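You operate a simulated robot arm through the tools that you are given. There is no shell and no other tool. Be economical: measure what you need, move in short steps, check, and stop when the job is done.

Carry out the task below with a simulated two-armed robot. There is one attempt and no reset: what you move stays moved.

JOB
Put the low block on the bed of the tilt tray away on the top of the long bench. Then put one of the blocks from the top of the slat bench on the top of the track plate. Then open the upper drawer. The order counts.

It is judged by the outcome, as a careful person would: the job done as asked, and still so three seconds after it is handed in. It fails if anything else is knocked over, pushed out of place, dropped, spilled or broken.

ROBOT AND FRAMES
Two 7-joint arms with two-finger parallel grippers on one trunk, on a base that drives. Base frame: it is fixed to the floor where the robot stands at the start and does not move with it; the origin is under the middle of the robot, x ahead of it, y to its left, z up. Lengths are in m, angles in degrees, forces in N, time in s.
The left shoulder is at the start at [0.05, 0.165, 1.03], the right one opposite. With the tool pointing down near the work surface each hand reaches from about 0.18 to 0.68 m from the robot's upright axis, wherever it stands, measured 20 degrees to its own side. Places, roughly: block [-10, -0.25, 0.75]; top of the long bench [-10.7, 5.1, 0.8]; top of the track plate [-6.3, 0.4, 0.7]; upper drawer [-12.8, 1.7, 0.9]. Payload 3.91 kg a hand.
The tool frame of a hand sits at the grasp point between the pads (the TCP): z along the fingers, y along the line on which they close. The tips reach 0.03 m beyond it. The gripper opens to 0.11 m. The fingers are 0.02 m wide and 0.01 m thick; the gripper's body (0.048 by 0.112 m) begins 0.055 m behind the TCP.
Orientation is told as [roll, pitch, yaw] about the base's x, y, z axes, in that order, counted from this pose: with the fingers straight down and closing along the base's y, the tool's x points along the base's -x, its y along +y and its z along -z.

CONTROLS
- The arms move only by the tool drive_tool. It takes "left_targets", "right_targets" or both (then of equal length, played together; a hand with none holds still); each is one flat list of numbers, 6 for each row, row after row: the shift along the base's x, y, z in m, then the turn, a rotation vector about the base's x, y, z in degrees. In form: [tx, ty, tz, rx, ry, rz, tx, ty, tz, rx, ry, rz, ...]. A call has 1 to 10 rows; each row is the pose to reach, as a shift and turn from the pose commanded when the call began. "left_fingers" and "right_fingers" are, for a hand that has rows, the finger opening in m, from 0 to 0.11, set as the call begins (left out, the last holds). Rows are played at 5 a second. More than 0.05 m and 8.6 degrees between two rows, or a gripper value outside its range, and nothing of the call is played. A pose out of reach is approached as far as the arm can. The call stops where the force on the tool passes 40 N (or 10 N more than at its start, if that is more) or the arm is blocked; 0.2 s more then pass. Each finger travels about 0.045 m/s and halts on what it meets, pressing with about 29 N; the grip force reading is that of the motor and also rises with nothing between the fingers. The clock runs only during rows and for 0.2 s after the last one: add rows that repeat a pose to give the fingers time. It gives the time, the measured TCP pose, the force on the tool (base axes), the opening and the grip force at its end, in the units of the frame above (readings bear some noise), with the torque about the TCP (base axes, N m) and any sound that the robot's microphone picked up, and new pictures: "pictures" is both (left out), scene, wrist or none (wrist: the cameras of the hands that moved).
- Cameras (640 x 400 px; columns grow to the right, rows downward): "scene" is now at [0.1232, -0.0024, 1.1919]; the picture's right is [-0.08, -1.00, 0.00], its down [-0.65, 0.05, -0.76] and it looks along [0.76, -0.06, -0.65] (base axes); focal length 274 px, centre (320, 200). "left" rides on the left gripper at [0.073, -0.017, -0.103] in its tool frame; the picture's right is [0.23, 0.97, 0.00], its down [-0.76, 0.18, -0.62] and it looks along [-0.61, 0.14, 0.78] (tool axes); focal length 222 px, centre (320, 200). "right" rides on the right gripper at [0.072, 0.017, -0.103] in its tool frame; the picture's right is [-0.23, 0.97, 0.00], its down [-0.76, -0.18, -0.62] and it looks along [-0.61, -0.14, 0.78] (tool axes); focal length 222 px, centre (320, 200). There is no depth. A picture from a camera that has moved, and an enlarged one, comes with that camera's place and axes in the base frame and with its lens. The place of the scene camera against the robot may be out by one fixed shift of up to 0.012 m in any direction.
- slide_trunk(by): slides the trunk up (or, below 0, down) by that many m; the arms and the scene camera ride with it, the base frame stays. It gives what a move gives, with no picture.
- roll_base(legs): drives the robot by 1 to 6 legs, each [ahead, left, turn to the left] in m, m and degrees, along the robot's own axes; the way and the turn of a leg run together, so that a leg with both is an arc; at most 1.5 m and 180 degrees a leg. The arms and the cameras ride along, it lands a little off, and it stops where it bumps. It gives what a move gives, and a new picture of the scene camera.
- head_to(pan, tilt): turns the head with the scene camera to pan (to the left, within 80 degrees either way) and tilt (down, from -29 to 69), counted from straight ahead of the robot. It gives what a move gives, and a new picture of the scene camera.
- zoom(camera, box): a new picture of the part [left, top, right, bottom] of that camera's present view, enlarged. The clock stands still meanwhile.
- sign_off(): hands the job in; it is judged then, once.

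Go step by step. Nothing tells you exact positions but the pictures and the camera data: compare them with the known pose of the tool, close in by small moves and look again before you grip or let go. The budget is 165 turns and 260 pictures, counting those below and the enlarged ones. Unless the task says otherwise, let go and move clear before handing in.

The tools are called after ">>>" as name(argument=value, ...) on one line, values as JSON. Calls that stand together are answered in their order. drive_tool: Moves the arms, as the interface text tells. Its arguments: {"type":"object","properties":{"left_targets":{"type":"array"},"left_fingers":{"type":"number"},"right_targets":{"type":"array"},"right_fingers":{"type":"number"},"pictures":{"type":"string","enum":["both","scene","wrist","none"]}},"required":[]} The other tools are called the same way: slide_trunk (by) slides the trunk up or down; roll_base (legs) drives the base; head_to (pan, tilt) turns the head that bears the scene camera; zoom (camera, box) takes an enlarged picture of a part of a camera's view; sign_off () hands the job in.

At the start:

```text
clock: 0.0
left_position: [0.4036, 0.1084, 0.9682]
left_tcp_rot: [0.0, 0.0, 0.1]
left_contact_force: [-0.3, 0.2, 1.3]
left_ft_torque: [0.0, -0.02, -0.04]
left_width: 0.1098
left_grasp_force: 0.0
right_position: [0.44, -0.2822, 0.915]
right_tcp_rot: [0.0, 0.0, 0.0]
right_contact_force: [0.2, -0.2, 0.5]
right_ft_torque: [0.01, -0.03, -0.03]
right_width: 0.1101
right_grasp_force: 0.0
trunk travel left (down, up): [-0.25, 0.253]
robot x, y, heading: [-0.0053, -0.0016, 0.1]
head pan, tilt: [-4.6, 40.6]
```

scene: 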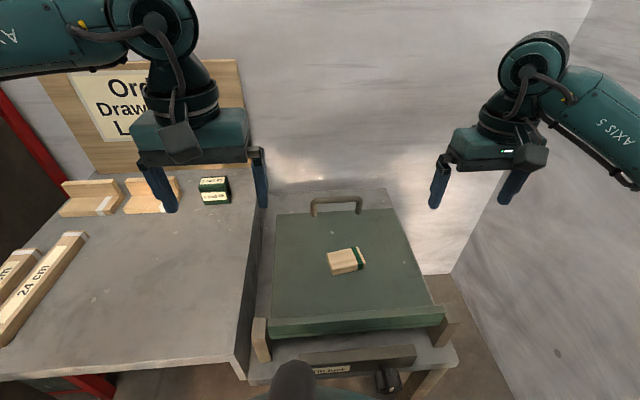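
right: 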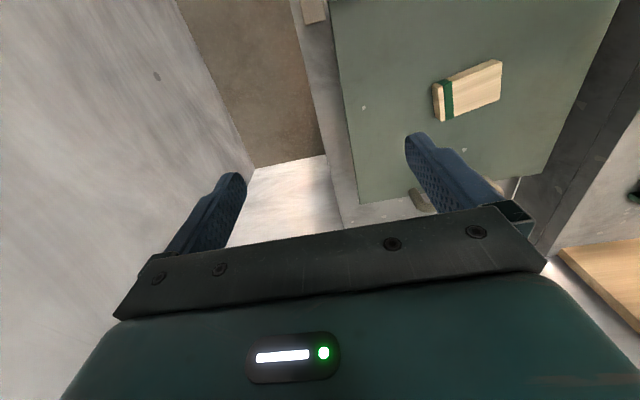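
left: 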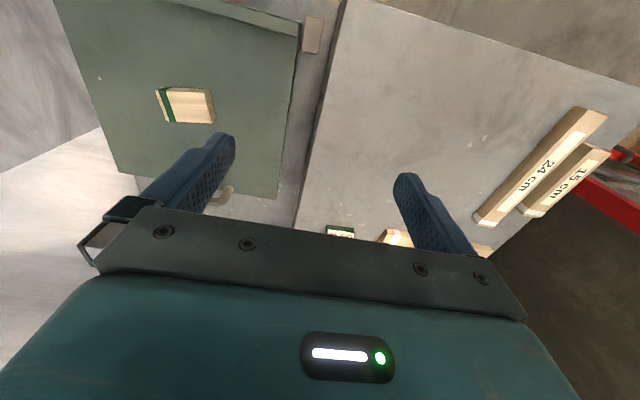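

I see a bench with a green hinged board and a block right in front of me, but the block I am told of lies about 10 m behind me. I look around first.

>>> zoom(camera="scene", box=[0, 50, 480, 400])

>>> head_to(pan=80, tilt=10)

>>> head_to(pan=-80, tilt=10)

```text
1.14 times, centred on (240, 225) of scene
camera zoom: at [0.1232, -0.0024, 1.1919], right [-0.08, -1.0, 0.0], down [-0.65, 0.05, -0.76], along [0.76, -0.06, -0.65], focal length 313 px, centre (411, 171)
```

zoom: 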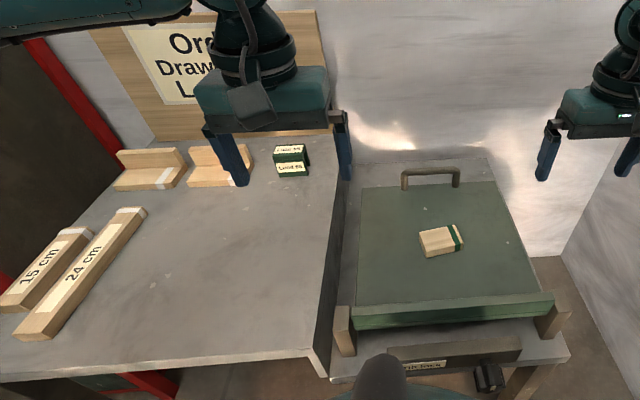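

```text
clock: 1.6
left_position: [0.4024, 0.1085, 0.9677]
left_tcp_rot: [-0.1, 0.0, 0.1]
left_contact_force: [-0.1, -0.4, -0.4]
left_ft_torque: [0.0, -0.02, -0.02]
left_width: 0.1099
left_grasp_force: 0.0
right_position: [0.4387, -0.2827, 0.9144]
right_tcp_rot: [0.0, 0.0, 0.0]
right_contact_force: [0.0, -0.2, 0.0]
right_ft_torque: [0.03, 0.0, 0.01]
right_width: 0.1098
right_grasp_force: 0.1
trunk travel left (down, up): [-0.25, 0.253]
robot x, y, heading: [0.0005, 0.0038, -0.1]
head pan, tilt: [80.0, 10.0]
camera scene: at [0.055, 0.0959, 1.2404], right [0.98, -0.17, 0.0], down [-0.03, -0.17, -0.98], along [0.17, 0.97, -0.17], focal length 274 px, centre (320, 200)
```

scene: 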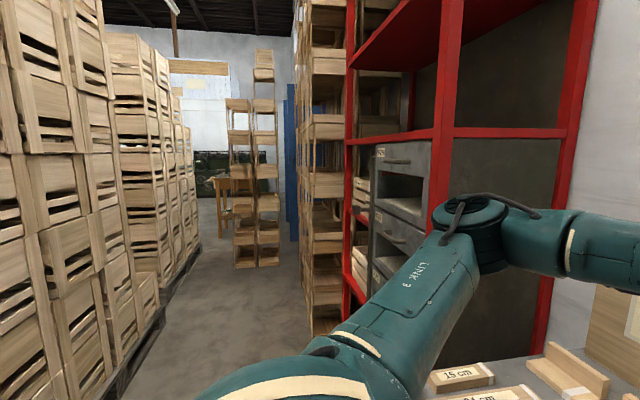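

```text
clock: 4.0
left_position: [0.4029, 0.1082, 0.9694]
left_tcp_rot: [0.0, 0.0, 0.1]
left_contact_force: [0.1, -0.6, -0.3]
left_ft_torque: [0.02, 0.01, 0.0]
left_width: 0.11
left_grasp_force: 0.1
right_position: [0.4385, -0.2821, 0.9137]
right_tcp_rot: [0.0, -0.1, 0.0]
right_contact_force: [-0.2, -0.7, -0.6]
right_ft_torque: [0.01, 0.04, -0.01]
right_width: 0.1099
right_grasp_force: 0.1
trunk travel left (down, up): [-0.25, 0.253]
robot x, y, heading: [-0.0003, -0.0005, -0.0]
head pan, tilt: [-80.0, 10.0]
camera scene: at [0.055, -0.0873, 1.2404], right [-0.98, -0.17, 0.0], down [-0.03, 0.17, -0.98], along [0.17, -0.97, -0.17], focal length 274 px, centre (320, 200)
```

scene: 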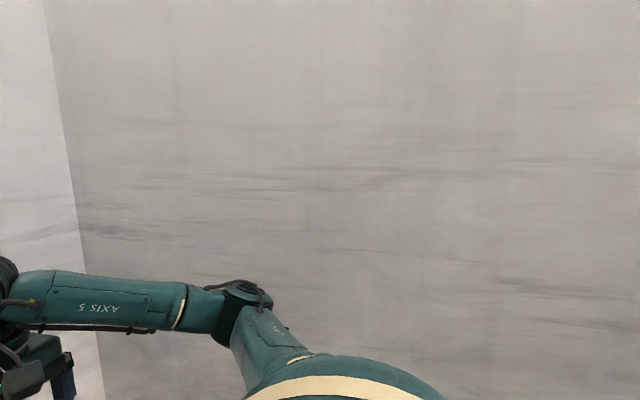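

There is a notice on the board behind the bench; I read it before I drive away.

>>> head_to(pan=20, tilt=20)

>>> roll_base(legs=[[-0.5, 0, 0]])

```text
clock: 5.8
left_position: [0.4031, 0.1092, 0.9688]
left_tcp_rot: [0.0, 0.0, 0.2]
left_contact_force: [-0.9, 0.0, -0.7]
left_ft_torque: [-0.04, 0.02, -0.01]
left_width: 0.1098
left_grasp_force: 0.0
right_position: [0.4385, -0.282, 0.9147]
right_tcp_rot: [0.1, 0.0, 0.0]
right_contact_force: [0.0, 0.5, 0.6]
right_ft_torque: [-0.01, -0.02, -0.01]
right_width: 0.1098
right_grasp_force: 0.1
trunk travel left (down, up): [-0.25, 0.253]
robot x, y, heading: [-0.001, -0.0003, 0.1]
head pan, tilt: [20.0, 20.0]
camera scene: at [0.1263, 0.0361, 1.2241], right [0.34, -0.94, 0.0], down [-0.32, -0.12, -0.94], along [0.88, 0.32, -0.34], focal length 274 px, centre (320, 200)
```

scene: 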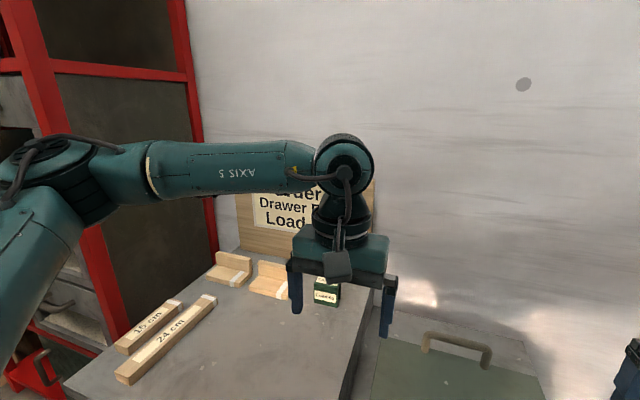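

```text
clock: 8.7
left_position: [-0.0924, 0.1101, 0.9687]
left_tcp_rot: [0.0, -0.1, 0.4]
left_contact_force: [-0.1, -0.4, 0.1]
left_ft_torque: [-0.01, 0.0, 0.0]
left_width: 0.1098
left_grasp_force: 0.0
right_position: [-0.0542, -0.2816, 0.9142]
right_tcp_rot: [0.0, 0.0, 0.2]
right_contact_force: [0.2, -0.5, 1.1]
right_ft_torque: [0.02, 0.0, -0.02]
right_width: 0.11
right_grasp_force: 0.1
trunk travel left (down, up): [-0.25, 0.253]
robot x, y, heading: [-0.4917, 0.0008, 0.2]
head pan, tilt: [20.0, 20.0]
camera scene: at [-0.368, 0.0357, 1.2241], right [0.35, -0.94, 0.0], down [-0.32, -0.12, -0.94], along [0.88, 0.32, -0.34], focal length 274 px, centre (320, 200)
```

scene: 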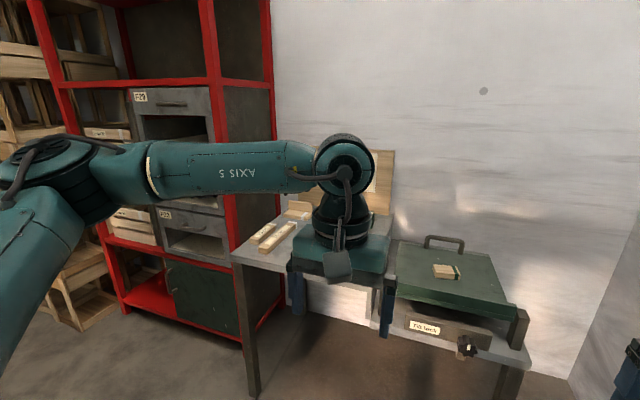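

The green tray front carries a label ("Tilt table"?), and a notice is hidden behind the arm. I turn a bit to read both.

>>> roll_base(legs=[[-0.2, 0, 30]])

>>> head_to(pan=-30, tilt=20)

>>> zoom(camera="scene", box=[160, 100, 480, 300])

```text
clock: 10.6
left_position: [-0.3927, 0.2468, 0.9672]
left_tcp_rot: [-0.1, 0.0, 31.0]
left_contact_force: [0.4, -1.0, -0.1]
left_ft_torque: [0.01, 0.01, -0.03]
left_width: 0.1098
left_grasp_force: 0.0
right_position: [-0.1594, -0.0689, 0.9138]
right_tcp_rot: [0.0, 0.0, 31.0]
right_contact_force: [1.0, -0.1, 1.1]
right_ft_torque: [-0.03, 0.0, 0.0]
right_width: 0.1098
right_grasp_force: 0.0
trunk travel left (down, up): [-0.25, 0.253]
robot x, y, heading: [-0.6824, -0.0511, 31.2]
head pan, tilt: [20.0, 20.0]
camera scene: at [-0.5882, 0.0387, 1.2241], right [0.78, -0.63, 0.0], down [-0.22, -0.27, -0.94], along [0.59, 0.73, -0.34], focal length 274 px, centre (320, 200)
```

scene: 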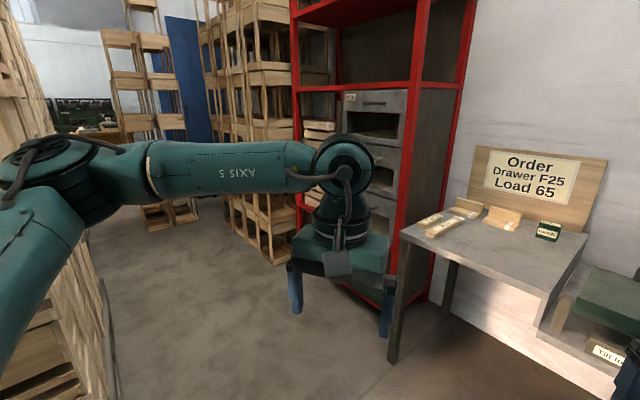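

```text
clock: 11.8
left_position: [-0.3925, 0.2478, 0.9681]
left_tcp_rot: [0.0, 0.0, 31.0]
left_contact_force: [0.7, 0.2, 0.0]
left_ft_torque: [-0.01, 0.01, 0.02]
left_width: 0.1099
left_grasp_force: 0.1
right_position: [-0.1602, -0.0686, 0.9138]
right_tcp_rot: [0.0, 0.0, 30.9]
right_contact_force: [0.5, 0.3, -0.3]
right_ft_torque: [-0.01, 0.0, 0.02]
right_width: 0.1102
right_grasp_force: 0.0
trunk travel left (down, up): [-0.25, 0.253]
robot x, y, heading: [-0.6802, -0.0534, 30.9]
head pan, tilt: [-30.0, 20.0]
camera scene: at [-0.5536, -0.032, 1.2241], right [0.02, -1.0, 0.0], down [-0.34, -0.01, -0.94], along [0.94, 0.02, -0.34], focal length 274 px, centre (320, 200)
```

scene: 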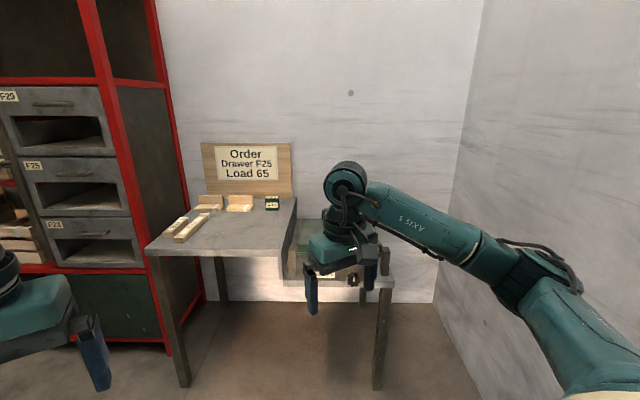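

```text
2.00 times, centred on (320, 200) of scene
camera zoom: at [-0.5536, -0.032, 1.2241], right [0.02, -1.0, 0.0], down [-0.34, -0.01, -0.94], along [0.94, 0.02, -0.34], focal length 548 px, centre (320, 200)
```

zoom: 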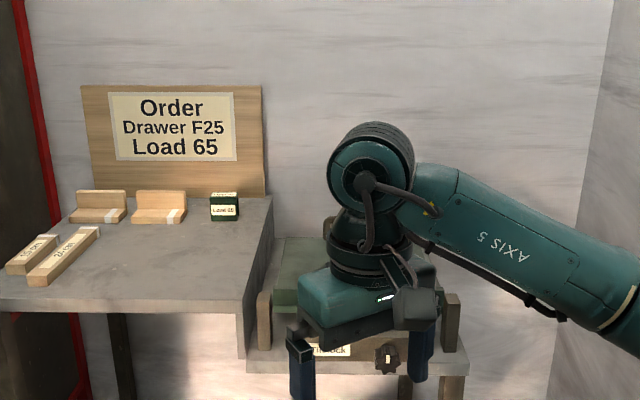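

The notice concerns other work (drawer F25), not this job. I turn further left to look the other way down the hall.

>>> head_to(pan=0, tilt=15)

>>> roll_base(legs=[[0, 0, 90]])

>>> roll_base(legs=[[0, 0, 59]])

```text
clock: 12.8
left_position: [-0.3917, 0.2464, 0.9681]
left_tcp_rot: [0.0, 0.0, 31.0]
left_contact_force: [0.2, 0.6, 0.6]
left_ft_torque: [0.0, 0.0, 0.01]
left_width: 0.1101
left_grasp_force: 0.1
right_position: [-0.1612, -0.0695, 0.9145]
right_tcp_rot: [0.0, -0.1, 30.9]
right_contact_force: [0.2, 0.1, -0.1]
right_ft_torque: [0.01, -0.02, 0.01]
right_width: 0.1097
right_grasp_force: 0.1
trunk travel left (down, up): [-0.25, 0.253]
robot x, y, heading: [-0.6813, -0.053, 30.4]
head pan, tilt: [0.0, 15.0]
camera scene: at [-0.5665, 0.0144, 1.2322], right [0.51, -0.86, 0.0], down [-0.22, -0.13, -0.97], along [0.83, 0.5, -0.26], focal length 274 px, centre (320, 200)
```

scene: 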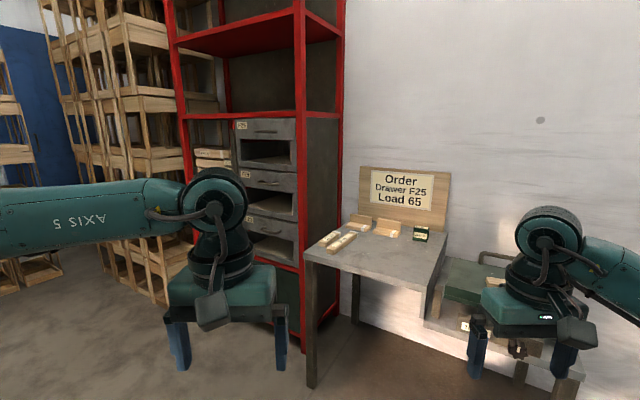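

```text
clock: 17.0
left_position: [-0.9832, 0.2351, 0.9684]
left_tcp_rot: [0.0, 0.0, 121.3]
left_contact_force: [-0.2, -0.1, 0.1]
left_ft_torque: [0.0, 0.02, 0.0]
left_width: 0.11
left_grasp_force: 0.1
right_position: [-0.6677, 0.468, 0.9148]
right_tcp_rot: [0.0, -0.1, 121.0]
right_contact_force: [-0.3, 0.1, 0.5]
right_ft_torque: [0.03, -0.02, 0.01]
right_width: 0.1098
right_grasp_force: 0.0
trunk travel left (down, up): [-0.25, 0.253]
robot x, y, heading: [-0.6817, -0.0492, 121.1]
head pan, tilt: [0.0, 15.0]
camera scene: at [-0.7354, 0.0564, 1.2323], right [0.86, 0.52, 0.0], down [0.13, -0.22, -0.97], along [-0.5, 0.83, -0.26], focal length 274 px, centre (320, 200)
```

scene: 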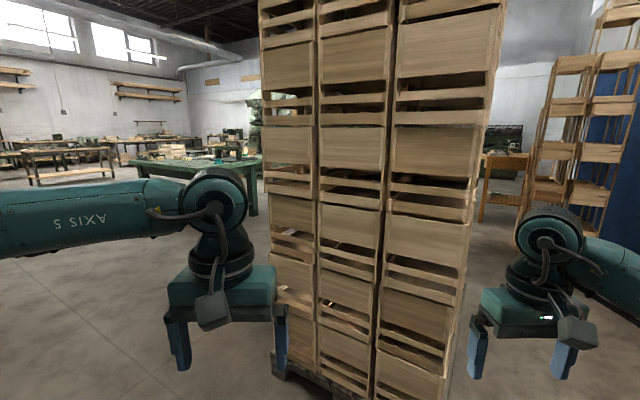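

```text
clock: 20.0
left_position: [-1.0845, -0.1596, 0.9682]
left_tcp_rot: [0.0, -0.1, 179.6]
left_contact_force: [-0.1, 0.7, 0.0]
left_ft_torque: [0.0, -0.01, 0.0]
left_width: 0.1103
left_grasp_force: 0.1
right_position: [-1.1194, 0.2335, 0.914]
right_tcp_rot: [0.0, 0.0, 179.6]
right_contact_force: [0.4, -0.2, 0.2]
right_ft_torque: [0.0, 0.0, -0.02]
right_width: 0.1099
right_grasp_force: 0.0
trunk travel left (down, up): [-0.25, 0.253]
robot x, y, heading: [-0.6797, -0.0502, 179.6]
head pan, tilt: [0.0, 15.0]
camera scene: at [-0.7946, -0.0477, 1.2323], right [0.01, 1.0, 0.0], down [0.26, 0.0, -0.97], along [-0.97, 0.01, -0.26], focal length 274 px, centre (320, 200)
```

scene: 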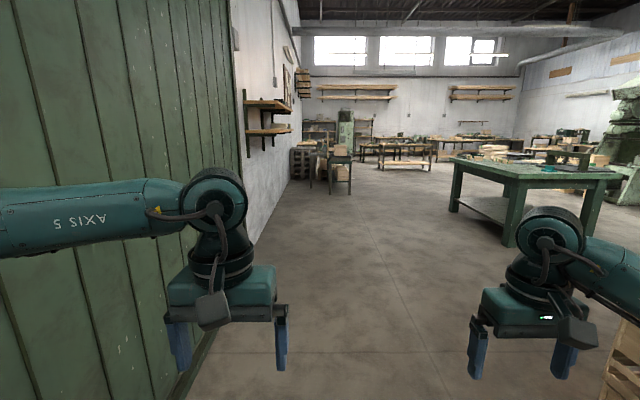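

I now face down the hall, with benches far off. I take closer views.

>>> zoom(camera="scene", box=[240, 90, 440, 215])

>>> zoom(camera="scene", box=[440, 90, 640, 215])

```text
3.20 times, centred on (340, 152) of scene
camera zoom: at [-0.7946, -0.0477, 1.2323], right [0.01, 1.0, 0.0], down [0.26, 0.0, -0.97], along [-0.97, 0.01, -0.26], focal length 877 px, centre (256, 352)
```

zoom: 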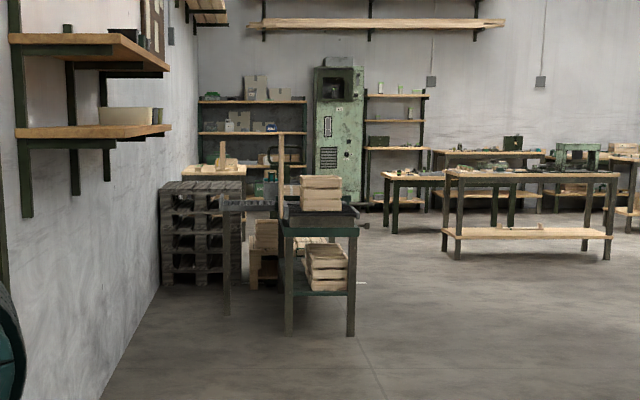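

```text
3.20 times, centred on (540, 152) of scene
camera zoom: at [-0.7946, -0.0477, 1.2323], right [0.01, 1.0, 0.0], down [0.26, 0.0, -0.97], along [-0.97, 0.01, -0.26], focal length 877 px, centre (-384, 352)
```

zoom: 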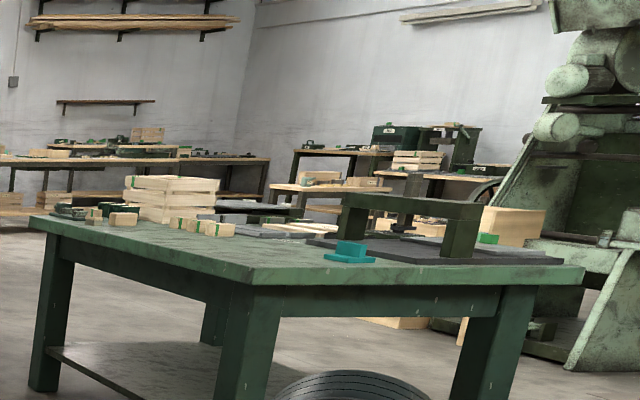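

The bench with the crate (about x = -6.3) should be the track plate; the block is at the one behind it. I drive nearer along this lane.

>>> roll_base(legs=[[1.5, 0, 0], [1.5, 0, 0], [1.0, 0, 0]])

>>> zoom(camera="scene", box=[220, 60, 480, 222])

```text
clock: 31.7
left_position: [-3.5177, -0.0914, 0.9629]
left_tcp_rot: [1.5, 0.6, 176.2]
left_contact_force: [-1.4, -0.6, -0.5]
left_ft_torque: [-0.03, -0.03, -0.02]
left_width: 0.11
left_grasp_force: 0.0
right_position: [-3.5509, 0.2906, 0.9123]
right_tcp_rot: [0.6, 0.1, 178.6]
right_contact_force: [0.3, -0.5, 0.0]
right_ft_torque: [-0.02, 0.01, 0.02]
right_width: 0.1099
right_grasp_force: 0.0
trunk travel left (down, up): [-0.25, 0.253]
robot x, y, heading: [-3.1191, -0.0084, 178.1]
head pan, tilt: [0.0, 15.0]
stopped in leg 2: the robot was blocked; the commanded pose is now the measured one
camera scene: at [-3.2326, 0.0064, 1.2321], right [0.03, 1.0, -0.01], down [0.26, -0.01, -0.97], along [-0.96, 0.02, -0.26], focal length 274 px, centre (320, 200)
```

scene: 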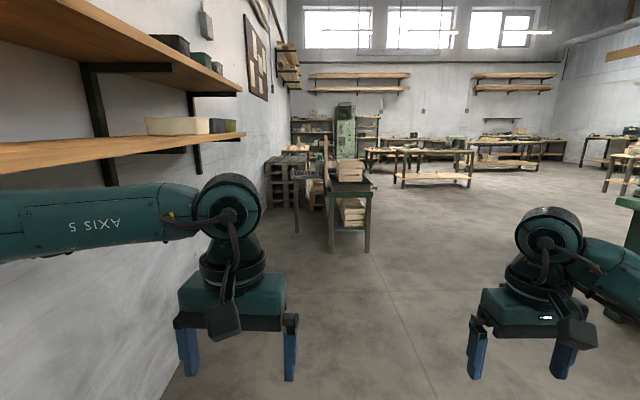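

```text
2.46 times, centred on (350, 141) of scene
camera zoom: at [-3.2326, 0.0064, 1.2321], right [0.03, 1.0, -0.01], down [0.26, -0.01, -0.97], along [-0.96, 0.02, -0.26], focal length 674 px, centre (246, 345)
```

zoom: 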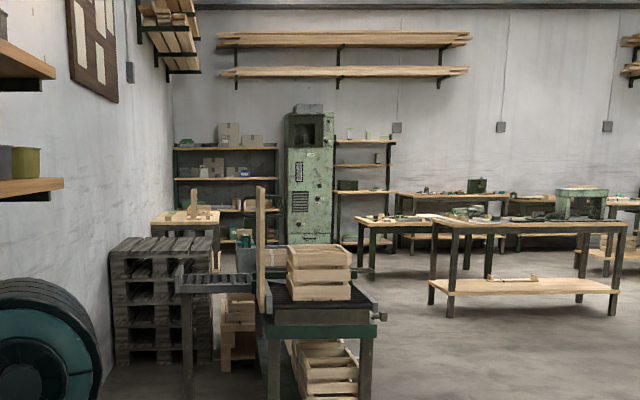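

The left elbow touched the wall shelf. I back off and shift to the right, away from the wall.

>>> roll_base(legs=[[-0.15, -0.05, 0], [0, -0.6, 0]])

>>> head_to(pan=45, tilt=10)

```text
clock: 36.0
left_position: [-3.3472, 0.5379, 0.964]
left_tcp_rot: [0.9, 0.3, 176.4]
left_contact_force: [0.1, 0.1, -0.4]
left_ft_torque: [0.0, -0.04, 0.01]
left_width: 0.1099
left_grasp_force: 0.1
right_position: [-3.3755, 0.9207, 0.9141]
right_tcp_rot: [0.2, 0.0, 178.2]
right_contact_force: [0.3, -0.4, -1.4]
right_ft_torque: [-0.01, -0.03, 0.02]
right_width: 0.11
right_grasp_force: 0.1
trunk travel left (down, up): [-0.25, 0.253]
robot x, y, heading: [-2.9427, 0.6235, 178.0]
head pan, tilt: [0.0, 15.0]
camera scene: at [-3.0593, 0.6338, 1.2323], right [0.03, 1.0, 0.0], down [0.26, -0.01, -0.97], along [-0.97, 0.03, -0.26], focal length 274 px, centre (320, 200)
```

scene: 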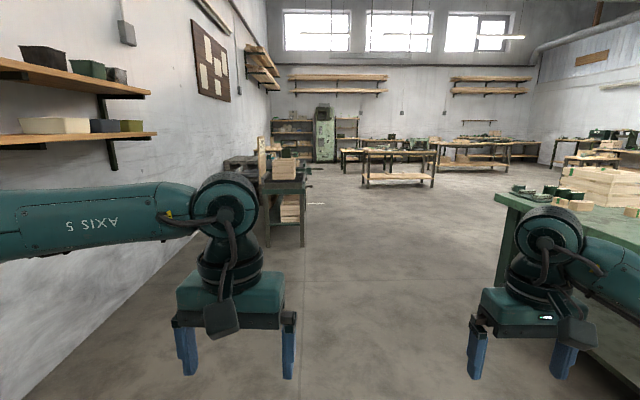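

```text
clock: 37.2
left_position: [-3.3465, 0.5381, 0.964]
left_tcp_rot: [0.9, 0.3, 176.4]
left_contact_force: [1.1, -0.3, 0.5]
left_ft_torque: [-0.01, 0.01, -0.01]
left_width: 0.11
left_grasp_force: 0.0
right_position: [-3.3746, 0.9224, 0.913]
right_tcp_rot: [0.1, 0.0, 178.1]
right_contact_force: [0.4, 0.0, 0.1]
right_ft_torque: [0.02, 0.0, 0.0]
right_width: 0.11
right_grasp_force: 0.0
trunk travel left (down, up): [-0.25, 0.253]
robot x, y, heading: [-2.9472, 0.622, 178.3]
head pan, tilt: [45.0, 10.0]
camera scene: at [-3.0339, 0.567, 1.2404], right [-0.68, 0.73, 0.0], down [0.13, 0.12, -0.98], along [-0.72, -0.67, -0.17], focal length 274 px, centre (320, 200)
```

scene: 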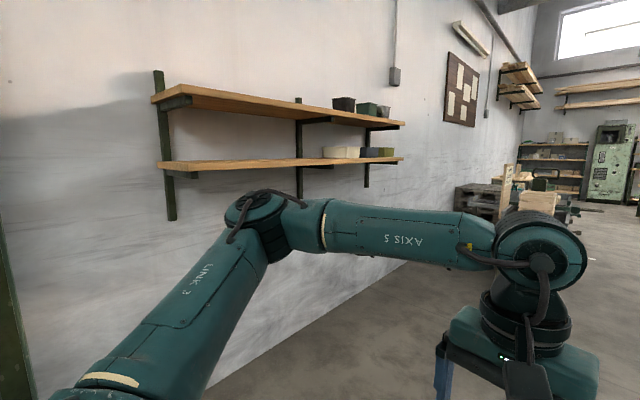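

The shelf is intact. I drive on through the lane towards the track plate.

>>> head_to(pan=0, tilt=20)

>>> roll_base(legs=[[1.1, 0, 1.7], [1.1, 0, 0]])

>>> zoom(camera="scene", box=[160, 60, 416, 220])

```text
clock: 38.3
left_position: [-3.3475, 0.5386, 0.9647]
left_tcp_rot: [0.9, 0.2, 176.4]
left_contact_force: [-0.5, 0.2, -0.3]
left_ft_torque: [-0.01, 0.01, -0.02]
left_width: 0.1099
left_grasp_force: 0.1
right_position: [-3.3762, 0.9216, 0.9136]
right_tcp_rot: [0.1, 0.0, 178.2]
right_contact_force: [-0.6, 0.0, -0.3]
right_ft_torque: [0.02, -0.01, 0.02]
right_width: 0.11
right_grasp_force: 0.0
trunk travel left (down, up): [-0.25, 0.253]
robot x, y, heading: [-2.9491, 0.6232, 178.0]
head pan, tilt: [0.0, 20.0]
camera scene: at [-3.059, 0.6335, 1.2241], right [0.03, 1.0, 0.0], down [0.34, -0.01, -0.94], along [-0.94, 0.03, -0.34], focal length 274 px, centre (320, 200)
```

scene: 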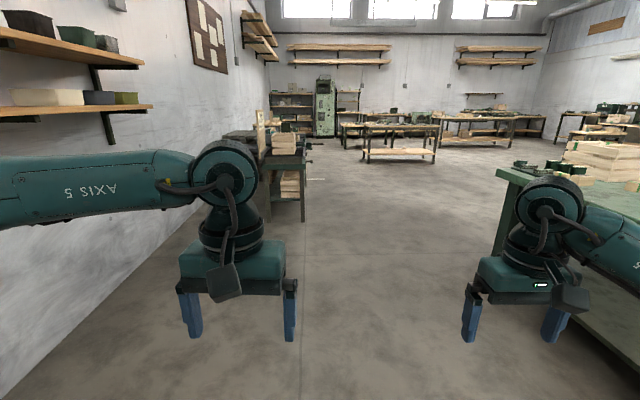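

```text
clock: 49.2
left_position: [-5.5493, 0.5869, 0.9628]
left_tcp_rot: [0.9, 0.5, 176.8]
left_contact_force: [0.6, 0.2, -1.2]
left_ft_torque: [0.0, 0.01, 0.01]
left_width: 0.1096
left_grasp_force: 0.0
right_position: [-5.5803, 0.9677, 0.9135]
right_tcp_rot: [0.1, 0.0, 178.6]
right_contact_force: [0.3, 0.1, -0.1]
right_ft_torque: [0.0, 0.02, 0.01]
right_width: 0.11
right_grasp_force: 0.0
trunk travel left (down, up): [-0.25, 0.253]
robot x, y, heading: [-5.1486, 0.6749, 178.4]
head pan, tilt: [0.0, 20.0]
camera scene: at [-5.2626, 0.6831, 1.2241], right [0.03, 1.0, 0.0], down [0.34, -0.01, -0.94], along [-0.94, 0.03, -0.34], focal length 274 px, centre (320, 200)
```

scene: 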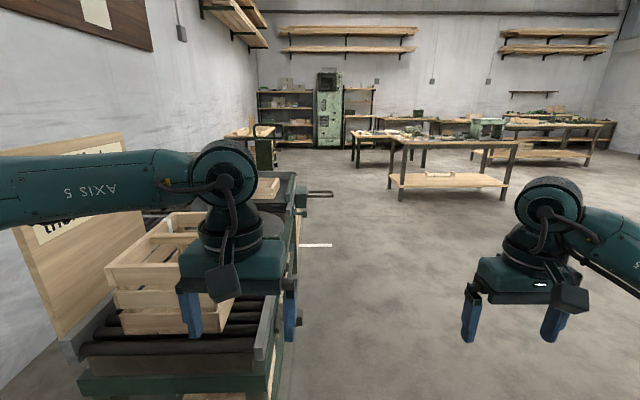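

```text
2.50 times, centred on (288, 140) of scene
camera zoom: at [-5.2626, 0.6831, 1.2241], right [0.03, 1.0, 0.0], down [0.34, -0.01, -0.94], along [-0.94, 0.03, -0.34], focal length 685 px, centre (400, 350)
```

zoom: 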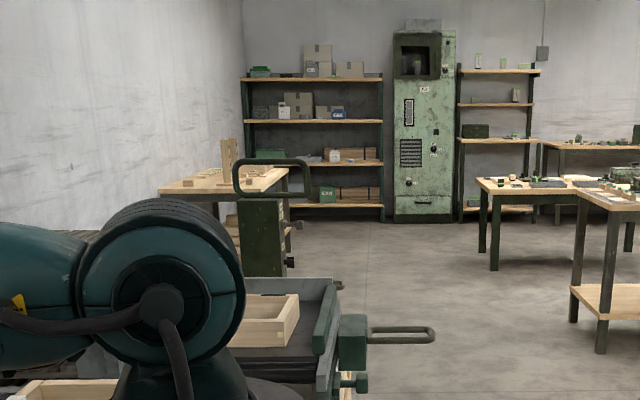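

A roller bench with a crate, a notice board and then a tray-like plate are next to me. I sidestep right and look at them.

>>> roll_base(legs=[[0, -0.6, 0]])

>>> roll_base(legs=[[0.7, 0, 0]])

>>> head_to(pan=70, tilt=28)

```text
clock: 52.6
left_position: [-5.5368, 1.1809, 0.9644]
left_tcp_rot: [0.9, 0.2, 177.9]
left_contact_force: [-0.1, 0.1, 0.4]
left_ft_torque: [0.01, 0.02, -0.01]
left_width: 0.1101
left_grasp_force: 0.1
right_position: [-5.5758, 1.5626, 0.9138]
right_tcp_rot: [0.1, 0.0, 179.8]
right_contact_force: [0.0, 0.4, 0.4]
right_ft_torque: [0.03, -0.03, -0.02]
right_width: 0.1103
right_grasp_force: 0.0
trunk travel left (down, up): [-0.25, 0.253]
robot x, y, heading: [-5.1383, 1.2805, 179.5]
head pan, tilt: [0.0, 20.0]
camera scene: at [-5.2521, 1.2829, 1.2241], right [0.01, 1.0, 0.0], down [0.34, 0.0, -0.94], along [-0.94, 0.01, -0.34], focal length 274 px, centre (320, 200)
```

scene: 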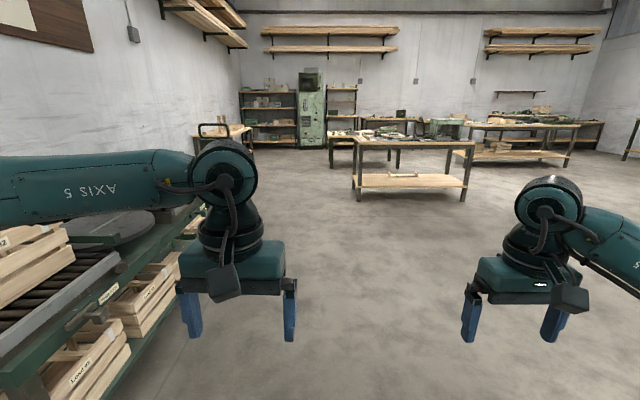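

```text
clock: 56.4
left_position: [-6.2308, 1.1782, 0.964]
left_tcp_rot: [0.9, 0.3, 178.5]
left_contact_force: [0.3, 0.8, 0.0]
left_ft_torque: [0.01, 0.01, -0.02]
left_width: 0.1099
left_grasp_force: 0.1
right_position: [-6.2746, 1.5579, 0.9157]
right_tcp_rot: [0.1, 0.0, -179.7]
right_contact_force: [-0.1, -0.5, -0.3]
right_ft_torque: [-0.01, -0.02, 0.02]
right_width: 0.1102
right_grasp_force: 0.1
trunk travel left (down, up): [-0.25, 0.253]
robot x, y, heading: [-5.8355, 1.2763, -179.9]
head pan, tilt: [0.0, 20.0]
camera scene: at [-5.9473, 1.2829, 1.2241], right [0.0, 1.0, 0.0], down [0.34, 0.0, -0.94], along [-0.94, 0.0, -0.34], focal length 274 px, centre (320, 200)
```

scene: 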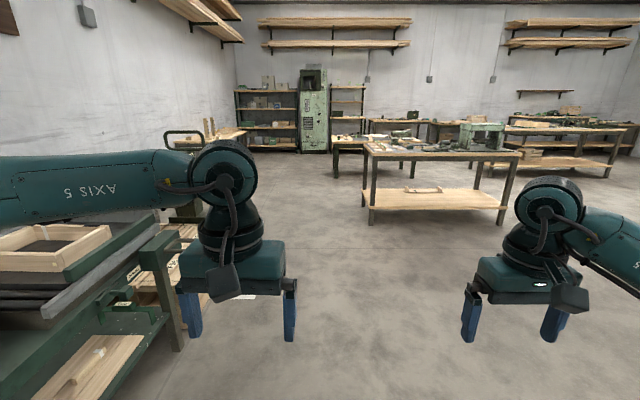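

```text
clock: 57.8
left_position: [-6.2317, 1.1792, 0.9644]
left_tcp_rot: [0.9, 0.3, 178.5]
left_contact_force: [-0.4, -0.3, -0.3]
left_ft_torque: [0.02, 0.02, 0.0]
left_width: 0.1099
left_grasp_force: 0.0
right_position: [-6.2746, 1.5586, 0.9152]
right_tcp_rot: [0.1, 0.0, -179.7]
right_contact_force: [0.8, 0.9, 0.0]
right_ft_torque: [-0.02, 0.03, -0.01]
right_width: 0.1102
right_grasp_force: 0.0
trunk travel left (down, up): [-0.25, 0.253]
robot x, y, heading: [-5.8371, 1.2777, -179.8]
head pan, tilt: [70.0, 28.0]
camera scene: at [-5.885, 1.1974, 1.2112], right [-0.94, 0.34, 0.0], down [0.16, 0.44, -0.88], along [-0.3, -0.83, -0.47], focal length 274 px, centre (320, 200)
```

scene: 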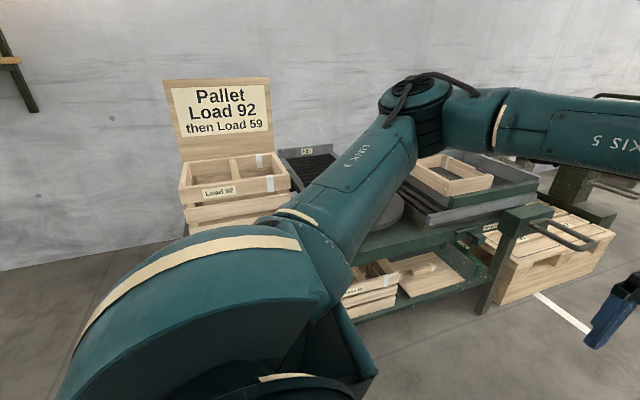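

This is a roller line with a crate, turntable and a shallow tray. I carry on to the block's bench first.

>>> head_to(pan=20, tilt=20)

>>> roll_base(legs=[[1.5, 0, 0], [1.1, 0, 0]])

>>> head_to(pan=40, tilt=22)

```text
clock: 59.0
left_position: [-6.2312, 1.1777, 0.9644]
left_tcp_rot: [0.9, 0.3, 178.4]
left_contact_force: [-0.9, 0.3, 0.2]
left_ft_torque: [-0.02, -0.01, 0.0]
left_width: 0.1099
left_grasp_force: 0.1
right_position: [-6.2744, 1.5575, 0.9143]
right_tcp_rot: [0.1, 0.0, -179.7]
right_contact_force: [0.4, -0.5, 0.3]
right_ft_torque: [0.01, 0.03, 0.01]
right_width: 0.1101
right_grasp_force: 0.0
trunk travel left (down, up): [-0.25, 0.253]
robot x, y, heading: [-5.8332, 1.2787, -180.0]
head pan, tilt: [20.0, 20.0]
camera scene: at [-5.9414, 1.251, 1.2241], right [-0.35, 0.94, 0.0], down [0.32, 0.12, -0.94], along [-0.88, -0.32, -0.34], focal length 274 px, centre (320, 200)
```

scene: 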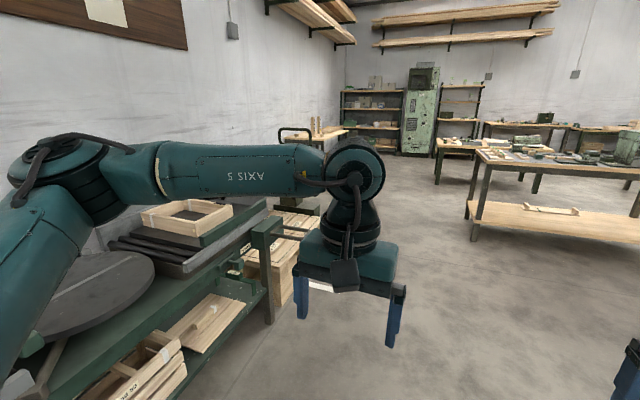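

```text
clock: 71.5
left_position: [-8.8012, 1.1407, 0.9641]
left_tcp_rot: [1.0, 0.4, 178.6]
left_contact_force: [0.3, 0.2, 0.0]
left_ft_torque: [-0.01, 0.02, -0.02]
left_width: 0.1101
left_grasp_force: 0.0
right_position: [-8.8434, 1.5228, 0.9131]
right_tcp_rot: [0.1, 0.0, -179.7]
right_contact_force: [1.0, 0.2, 0.7]
right_ft_torque: [0.0, -0.02, -0.03]
right_width: 0.11
right_grasp_force: 0.0
trunk travel left (down, up): [-0.25, 0.253]
robot x, y, heading: [-8.4056, 1.2431, -179.9]
head pan, tilt: [20.0, 20.0]
camera scene: at [-8.5109, 1.2136, 1.2241], right [-0.34, 0.94, 0.0], down [0.32, 0.12, -0.94], along [-0.88, -0.32, -0.34], focal length 274 px, centre (320, 200)
```

scene: 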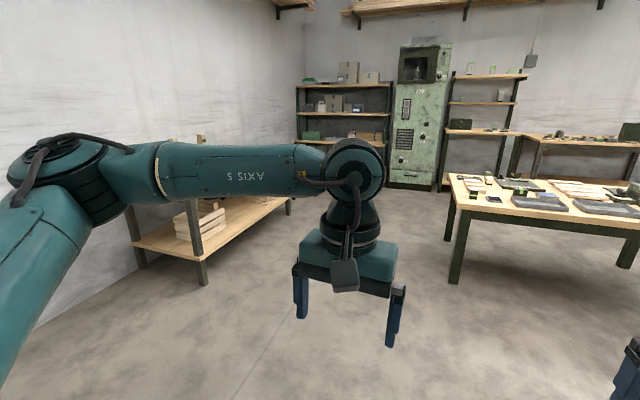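

```text
clock: 72.3
left_position: [-8.8003, 1.1401, 0.964]
left_tcp_rot: [0.9, 0.3, 178.5]
left_contact_force: [-0.1, 0.3, 0.7]
left_ft_torque: [0.01, 0.05, 0.01]
left_width: 0.1098
left_grasp_force: 0.1
right_position: [-8.8438, 1.5209, 0.9141]
right_tcp_rot: [0.2, 0.0, -179.7]
right_contact_force: [0.1, -1.0, -0.1]
right_ft_torque: [-0.02, 0.0, 0.01]
right_width: 0.1101
right_grasp_force: 0.0
trunk travel left (down, up): [-0.25, 0.253]
robot x, y, heading: [-8.4059, 1.24, -179.6]
head pan, tilt: [40.0, 22.0]
camera scene: at [-8.4944, 1.1859, 1.2209], right [-0.64, 0.77, 0.0], down [0.29, 0.24, -0.93], along [-0.71, -0.6, -0.37], focal length 274 px, centre (320, 200)
```

scene: 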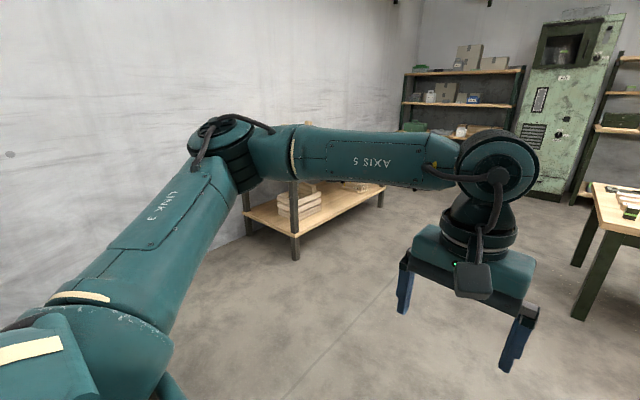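

The bench is hidden behind the left arm. I turn to face the wall side and look.

>>> roll_base(legs=[[0.6, 0, 0], [0, 0, 89]])

>>> head_to(pan=-30, tilt=20)

```text
clock: 79.5
left_position: [-8.9019, 0.8447, 0.9636]
left_tcp_rot: [0.9, 0.3, -92.5]
left_contact_force: [0.1, 0.4, 0.8]
left_ft_torque: [0.0, 0.02, 0.01]
left_width: 0.11
left_grasp_force: 0.0
right_position: [-9.2826, 0.8084, 0.9138]
right_tcp_rot: [0.1, 0.0, -90.8]
right_contact_force: [-0.2, -0.3, 0.8]
right_ft_torque: [-0.01, 0.01, 0.01]
right_width: 0.11
right_grasp_force: 0.0
trunk travel left (down, up): [-0.25, 0.253]
robot x, y, heading: [-8.9959, 1.244, -90.8]
head pan, tilt: [40.0, 22.0]
camera scene: at [-8.9273, 1.1466, 1.2209], right [-0.78, -0.63, 0.0], down [-0.24, 0.29, -0.93], along [0.58, -0.72, -0.37], focal length 274 px, centre (320, 200)
```

scene: 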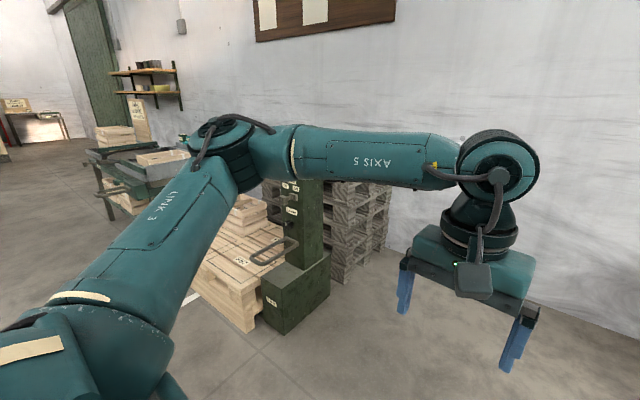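

```text
clock: 80.9
left_position: [-8.9004, 0.845, 0.964]
left_tcp_rot: [0.9, 0.4, -92.6]
left_contact_force: [-0.1, -0.3, 0.5]
left_ft_torque: [0.0, -0.01, 0.01]
left_width: 0.11
left_grasp_force: 0.1
right_position: [-9.2837, 0.809, 0.9141]
right_tcp_rot: [0.1, 0.0, -90.8]
right_contact_force: [-0.1, 0.1, 0.0]
right_ft_torque: [-0.01, 0.01, 0.02]
right_width: 0.1101
right_grasp_force: 0.0
trunk travel left (down, up): [-0.25, 0.253]
robot x, y, heading: [-8.9949, 1.242, -90.6]
head pan, tilt: [-30.0, 20.0]
camera scene: at [-9.0336, 1.1386, 1.2241], right [-0.86, 0.51, 0.0], down [0.18, 0.29, -0.94], along [-0.48, -0.81, -0.34], focal length 274 px, centre (320, 200)
```

scene: 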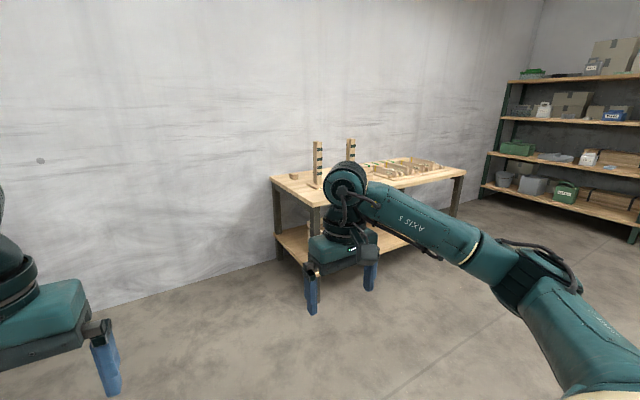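

The bench with posts and small parts stands ahead to the right. I strafe until I am in front of it.

>>> roll_base(legs=[[0, -1.0, 0]])

>>> head_to(pan=0, tilt=25)

>>> zoom(camera="scene", box=[200, 100, 456, 260])

```text
clock: 86.1
left_position: [-9.89, 0.8563, 0.9633]
left_tcp_rot: [0.8, 0.3, -92.0]
left_contact_force: [-0.9, 0.1, 0.8]
left_ft_torque: [0.03, -0.03, -0.02]
left_width: 0.1101
left_grasp_force: 0.2
right_position: [-10.2725, 0.817, 0.9146]
right_tcp_rot: [0.0, -0.1, -90.2]
right_contact_force: [0.3, -0.2, -0.3]
right_ft_torque: [-0.01, 0.01, 0.0]
right_width: 0.1099
right_grasp_force: 0.0
trunk travel left (down, up): [-0.25, 0.253]
robot x, y, heading: [-9.9858, 1.2557, -90.3]
head pan, tilt: [-30.0, 20.0]
camera scene: at [-10.0264, 1.1488, 1.2241], right [-0.86, 0.51, 0.0], down [0.17, 0.3, -0.94], along [-0.47, -0.81, -0.34], focal length 274 px, centre (320, 200)
```

scene: 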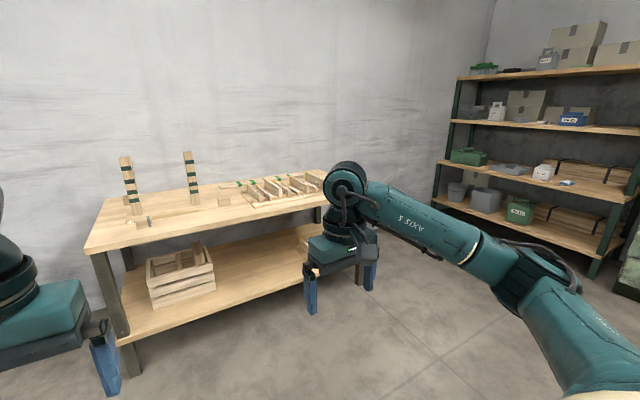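

```text
clock: 87.0
left_position: [-9.8909, 0.8557, 0.9637]
left_tcp_rot: [0.9, 0.3, -92.1]
left_contact_force: [0.2, -1.0, -0.4]
left_ft_torque: [0.0, -0.01, -0.01]
left_width: 0.1103
left_grasp_force: 0.1
right_position: [-10.2724, 0.8171, 0.9144]
right_tcp_rot: [0.1, 0.0, -90.2]
right_contact_force: [0.4, 0.1, 0.4]
right_ft_torque: [-0.01, 0.0, -0.01]
right_width: 0.1099
right_grasp_force: 0.0
trunk travel left (down, up): [-0.25, 0.253]
robot x, y, heading: [-9.9852, 1.2547, -90.1]
head pan, tilt: [0.0, 25.0]
camera scene: at [-9.9798, 1.137, 1.216], right [-1.0, 0.01, 0.0], down [0.0, 0.42, -0.91], along [-0.01, -0.91, -0.42], focal length 274 px, centre (320, 200)
```

scene: 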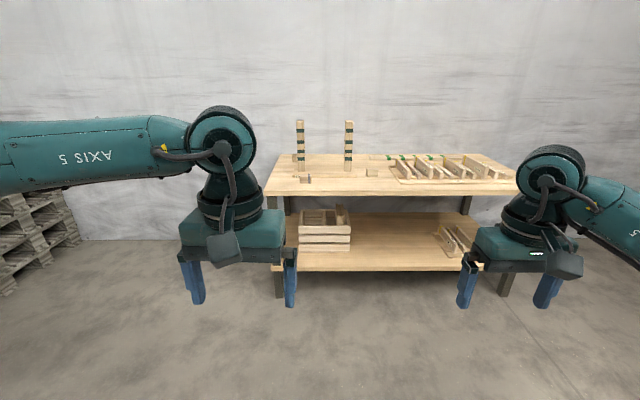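

```text
2.50 times, centred on (328, 180) of scene
camera zoom: at [-9.9798, 1.137, 1.216], right [-1.0, 0.01, 0.0], down [0.0, 0.42, -0.91], along [-0.01, -0.91, -0.42], focal length 685 px, centre (300, 250)
```

zoom: 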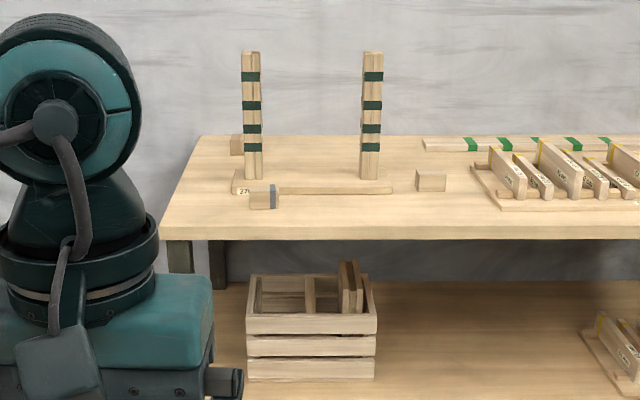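

The named spot falls among the posts, the bar "27" and small blocks on this bench. I drive closer to identify the tilt tray and its low block.

>>> roll_base(legs=[[0.55, 0, 0]])

>>> head_to(pan=0, tilt=38)

>>> zoom(camera="scene", box=[220, 60, 500, 235])

```text
clock: 90.2
left_position: [-9.8969, 0.2988, 0.9626]
left_tcp_rot: [1.0, 0.2, -92.2]
left_contact_force: [-0.5, -0.1, -0.3]
left_ft_torque: [0.02, -0.01, 0.0]
left_width: 0.11
left_grasp_force: 0.0
right_position: [-10.2777, 0.2609, 0.914]
right_tcp_rot: [0.1, -0.1, -90.5]
right_contact_force: [0.5, 0.3, 0.0]
right_ft_torque: [0.02, 0.02, 0.01]
right_width: 0.1099
right_grasp_force: 0.0
trunk travel left (down, up): [-0.25, 0.253]
robot x, y, heading: [-9.9935, 0.699, -90.6]
head pan, tilt: [0.0, 25.0]
camera scene: at [-9.9847, 0.5803, 1.216], right [-1.0, 0.01, 0.0], down [0.0, 0.42, -0.91], along [-0.01, -0.91, -0.42], focal length 274 px, centre (320, 200)
```

scene: 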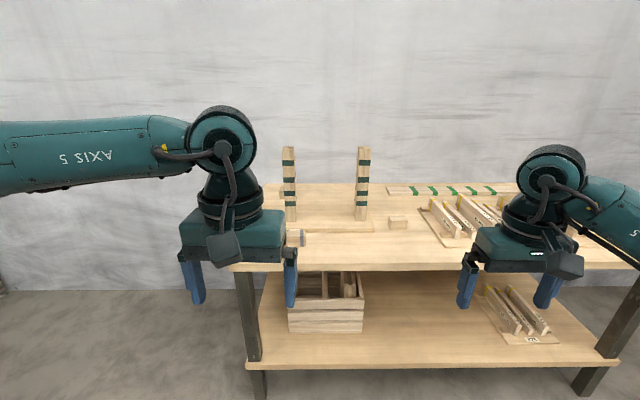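

```text
clock: 91.0
left_position: [-9.8966, 0.2991, 0.964]
left_tcp_rot: [1.0, 0.3, -92.2]
left_contact_force: [0.0, -0.6, 0.5]
left_ft_torque: [0.03, 0.02, -0.01]
left_width: 0.1101
left_grasp_force: 0.1
right_position: [-10.2787, 0.2626, 0.9147]
right_tcp_rot: [0.1, 0.1, -90.4]
right_contact_force: [-0.2, 0.1, -0.7]
right_ft_torque: [-0.02, -0.02, 0.04]
right_width: 0.1102
right_grasp_force: 0.0
trunk travel left (down, up): [-0.25, 0.253]
robot x, y, heading: [-9.9948, 0.6962, -90.4]
head pan, tilt: [0.0, 38.0]
camera scene: at [-9.9846, 0.5862, 1.1957], right [-1.0, 0.01, 0.0], down [0.01, 0.62, -0.79], along [-0.01, -0.79, -0.62], focal length 274 px, centre (320, 200)
```

scene: 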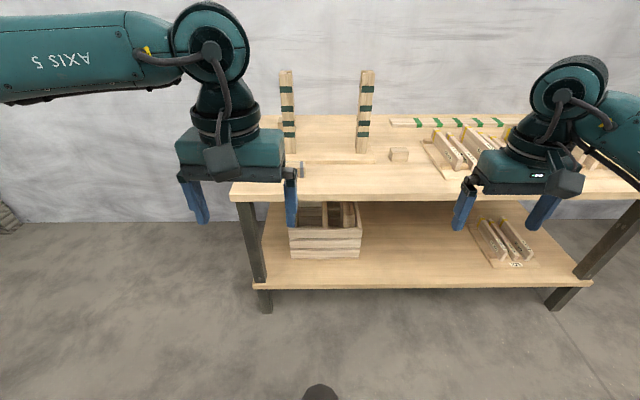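

```text
2.29 times, centred on (360, 148) of scene
camera zoom: at [-9.9846, 0.5862, 1.1957], right [-1.0, 0.01, 0.0], down [0.01, 0.62, -0.79], along [-0.01, -0.79, -0.62], focal length 626 px, centre (229, 320)
```

zoom: 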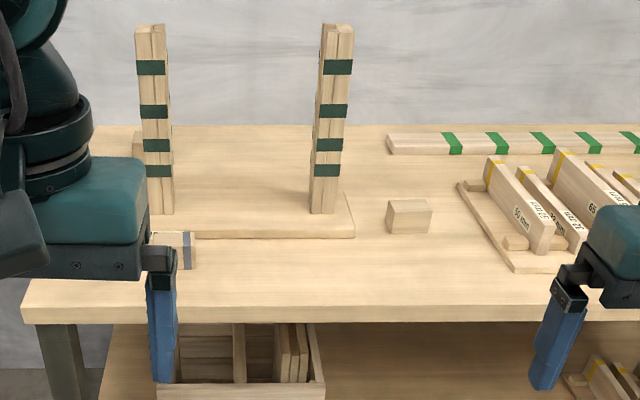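

I need to see what the left gripper hides; I look through the wrist cameras after moving the left hand aside.

>>> drive_tool(left_targets=[0.04, 0.02, 0, 0, 0, 0, 0.08, 0.04, 0, 0, 0, 0, 0.12, 0.06, 0, 0, 0, 0, 0.16, 0.06, 0, 0, 0, 0, 0.2, 0.06, 0, 0, 0, 0])

>>> zoom(camera="scene", box=[200, 60, 440, 210])

```text
clock: 92.2
left_position: [-9.6997, 0.36, 0.9649]
left_tcp_rot: [0.8, 0.2, -92.3]
left_contact_force: [-0.3, 0.0, -0.5]
left_ft_torque: [-0.02, -0.05, 0.04]
left_width: 0.1101
left_grasp_force: 0.0
right_position: [-10.2788, 0.2617, 0.9129]
right_tcp_rot: [0.0, -0.1, -90.4]
right_contact_force: [0.0, -0.2, 0.0]
right_ft_torque: [-0.01, 0.01, 0.0]
right_width: 0.1099
right_grasp_force: 0.1
trunk travel left (down, up): [-0.25, 0.253]
robot x, y, heading: [-9.9926, 0.6961, -90.7]
head pan, tilt: [0.0, 38.0]
camera scene: at [-9.9844, 0.5864, 1.1957], right [-1.0, 0.01, 0.0], down [0.01, 0.62, -0.79], along [-0.01, -0.79, -0.62], focal length 274 px, centre (320, 200)
camera left: at [-9.7144, 0.4322, 1.0678], right [0.98, 0.19, 0.02], down [0.14, -0.77, 0.62], along [0.13, -0.61, -0.78], focal length 222 px, centre (320, 200)
```

scene: 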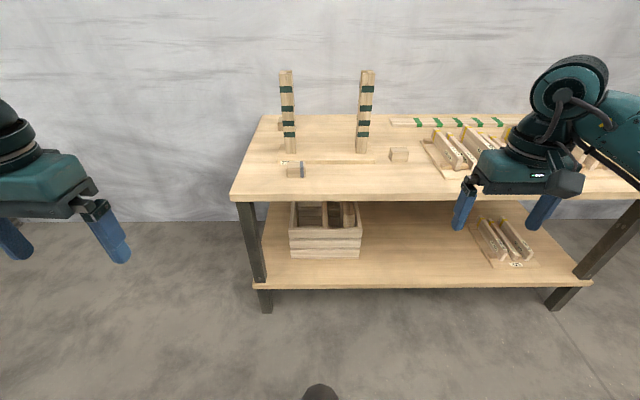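
left: 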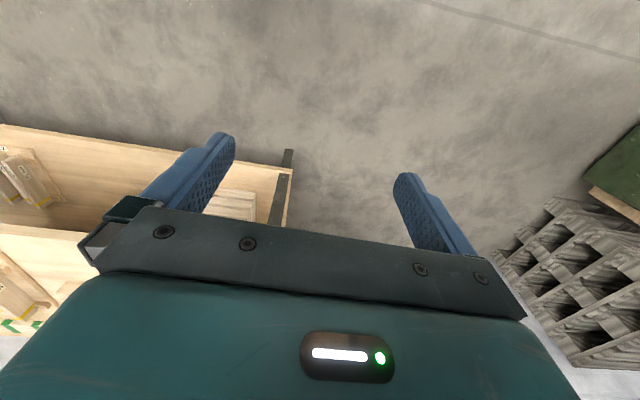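

```text
2.67 times, centred on (320, 135) of scene
camera zoom: at [-9.9844, 0.5864, 1.1957], right [-1.0, 0.01, 0.0], down [0.01, 0.62, -0.79], along [-0.01, -0.79, -0.62], focal length 731 px, centre (320, 373)
```

zoom: 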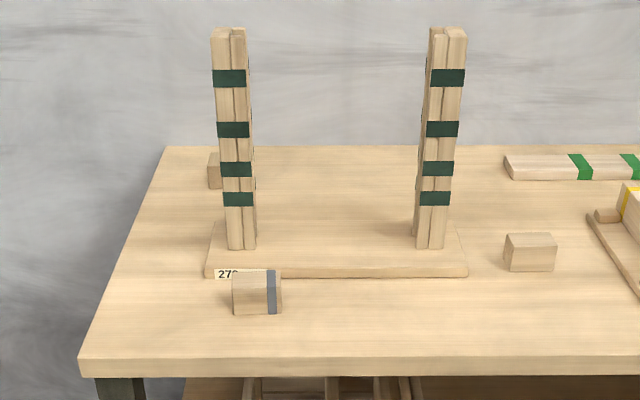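

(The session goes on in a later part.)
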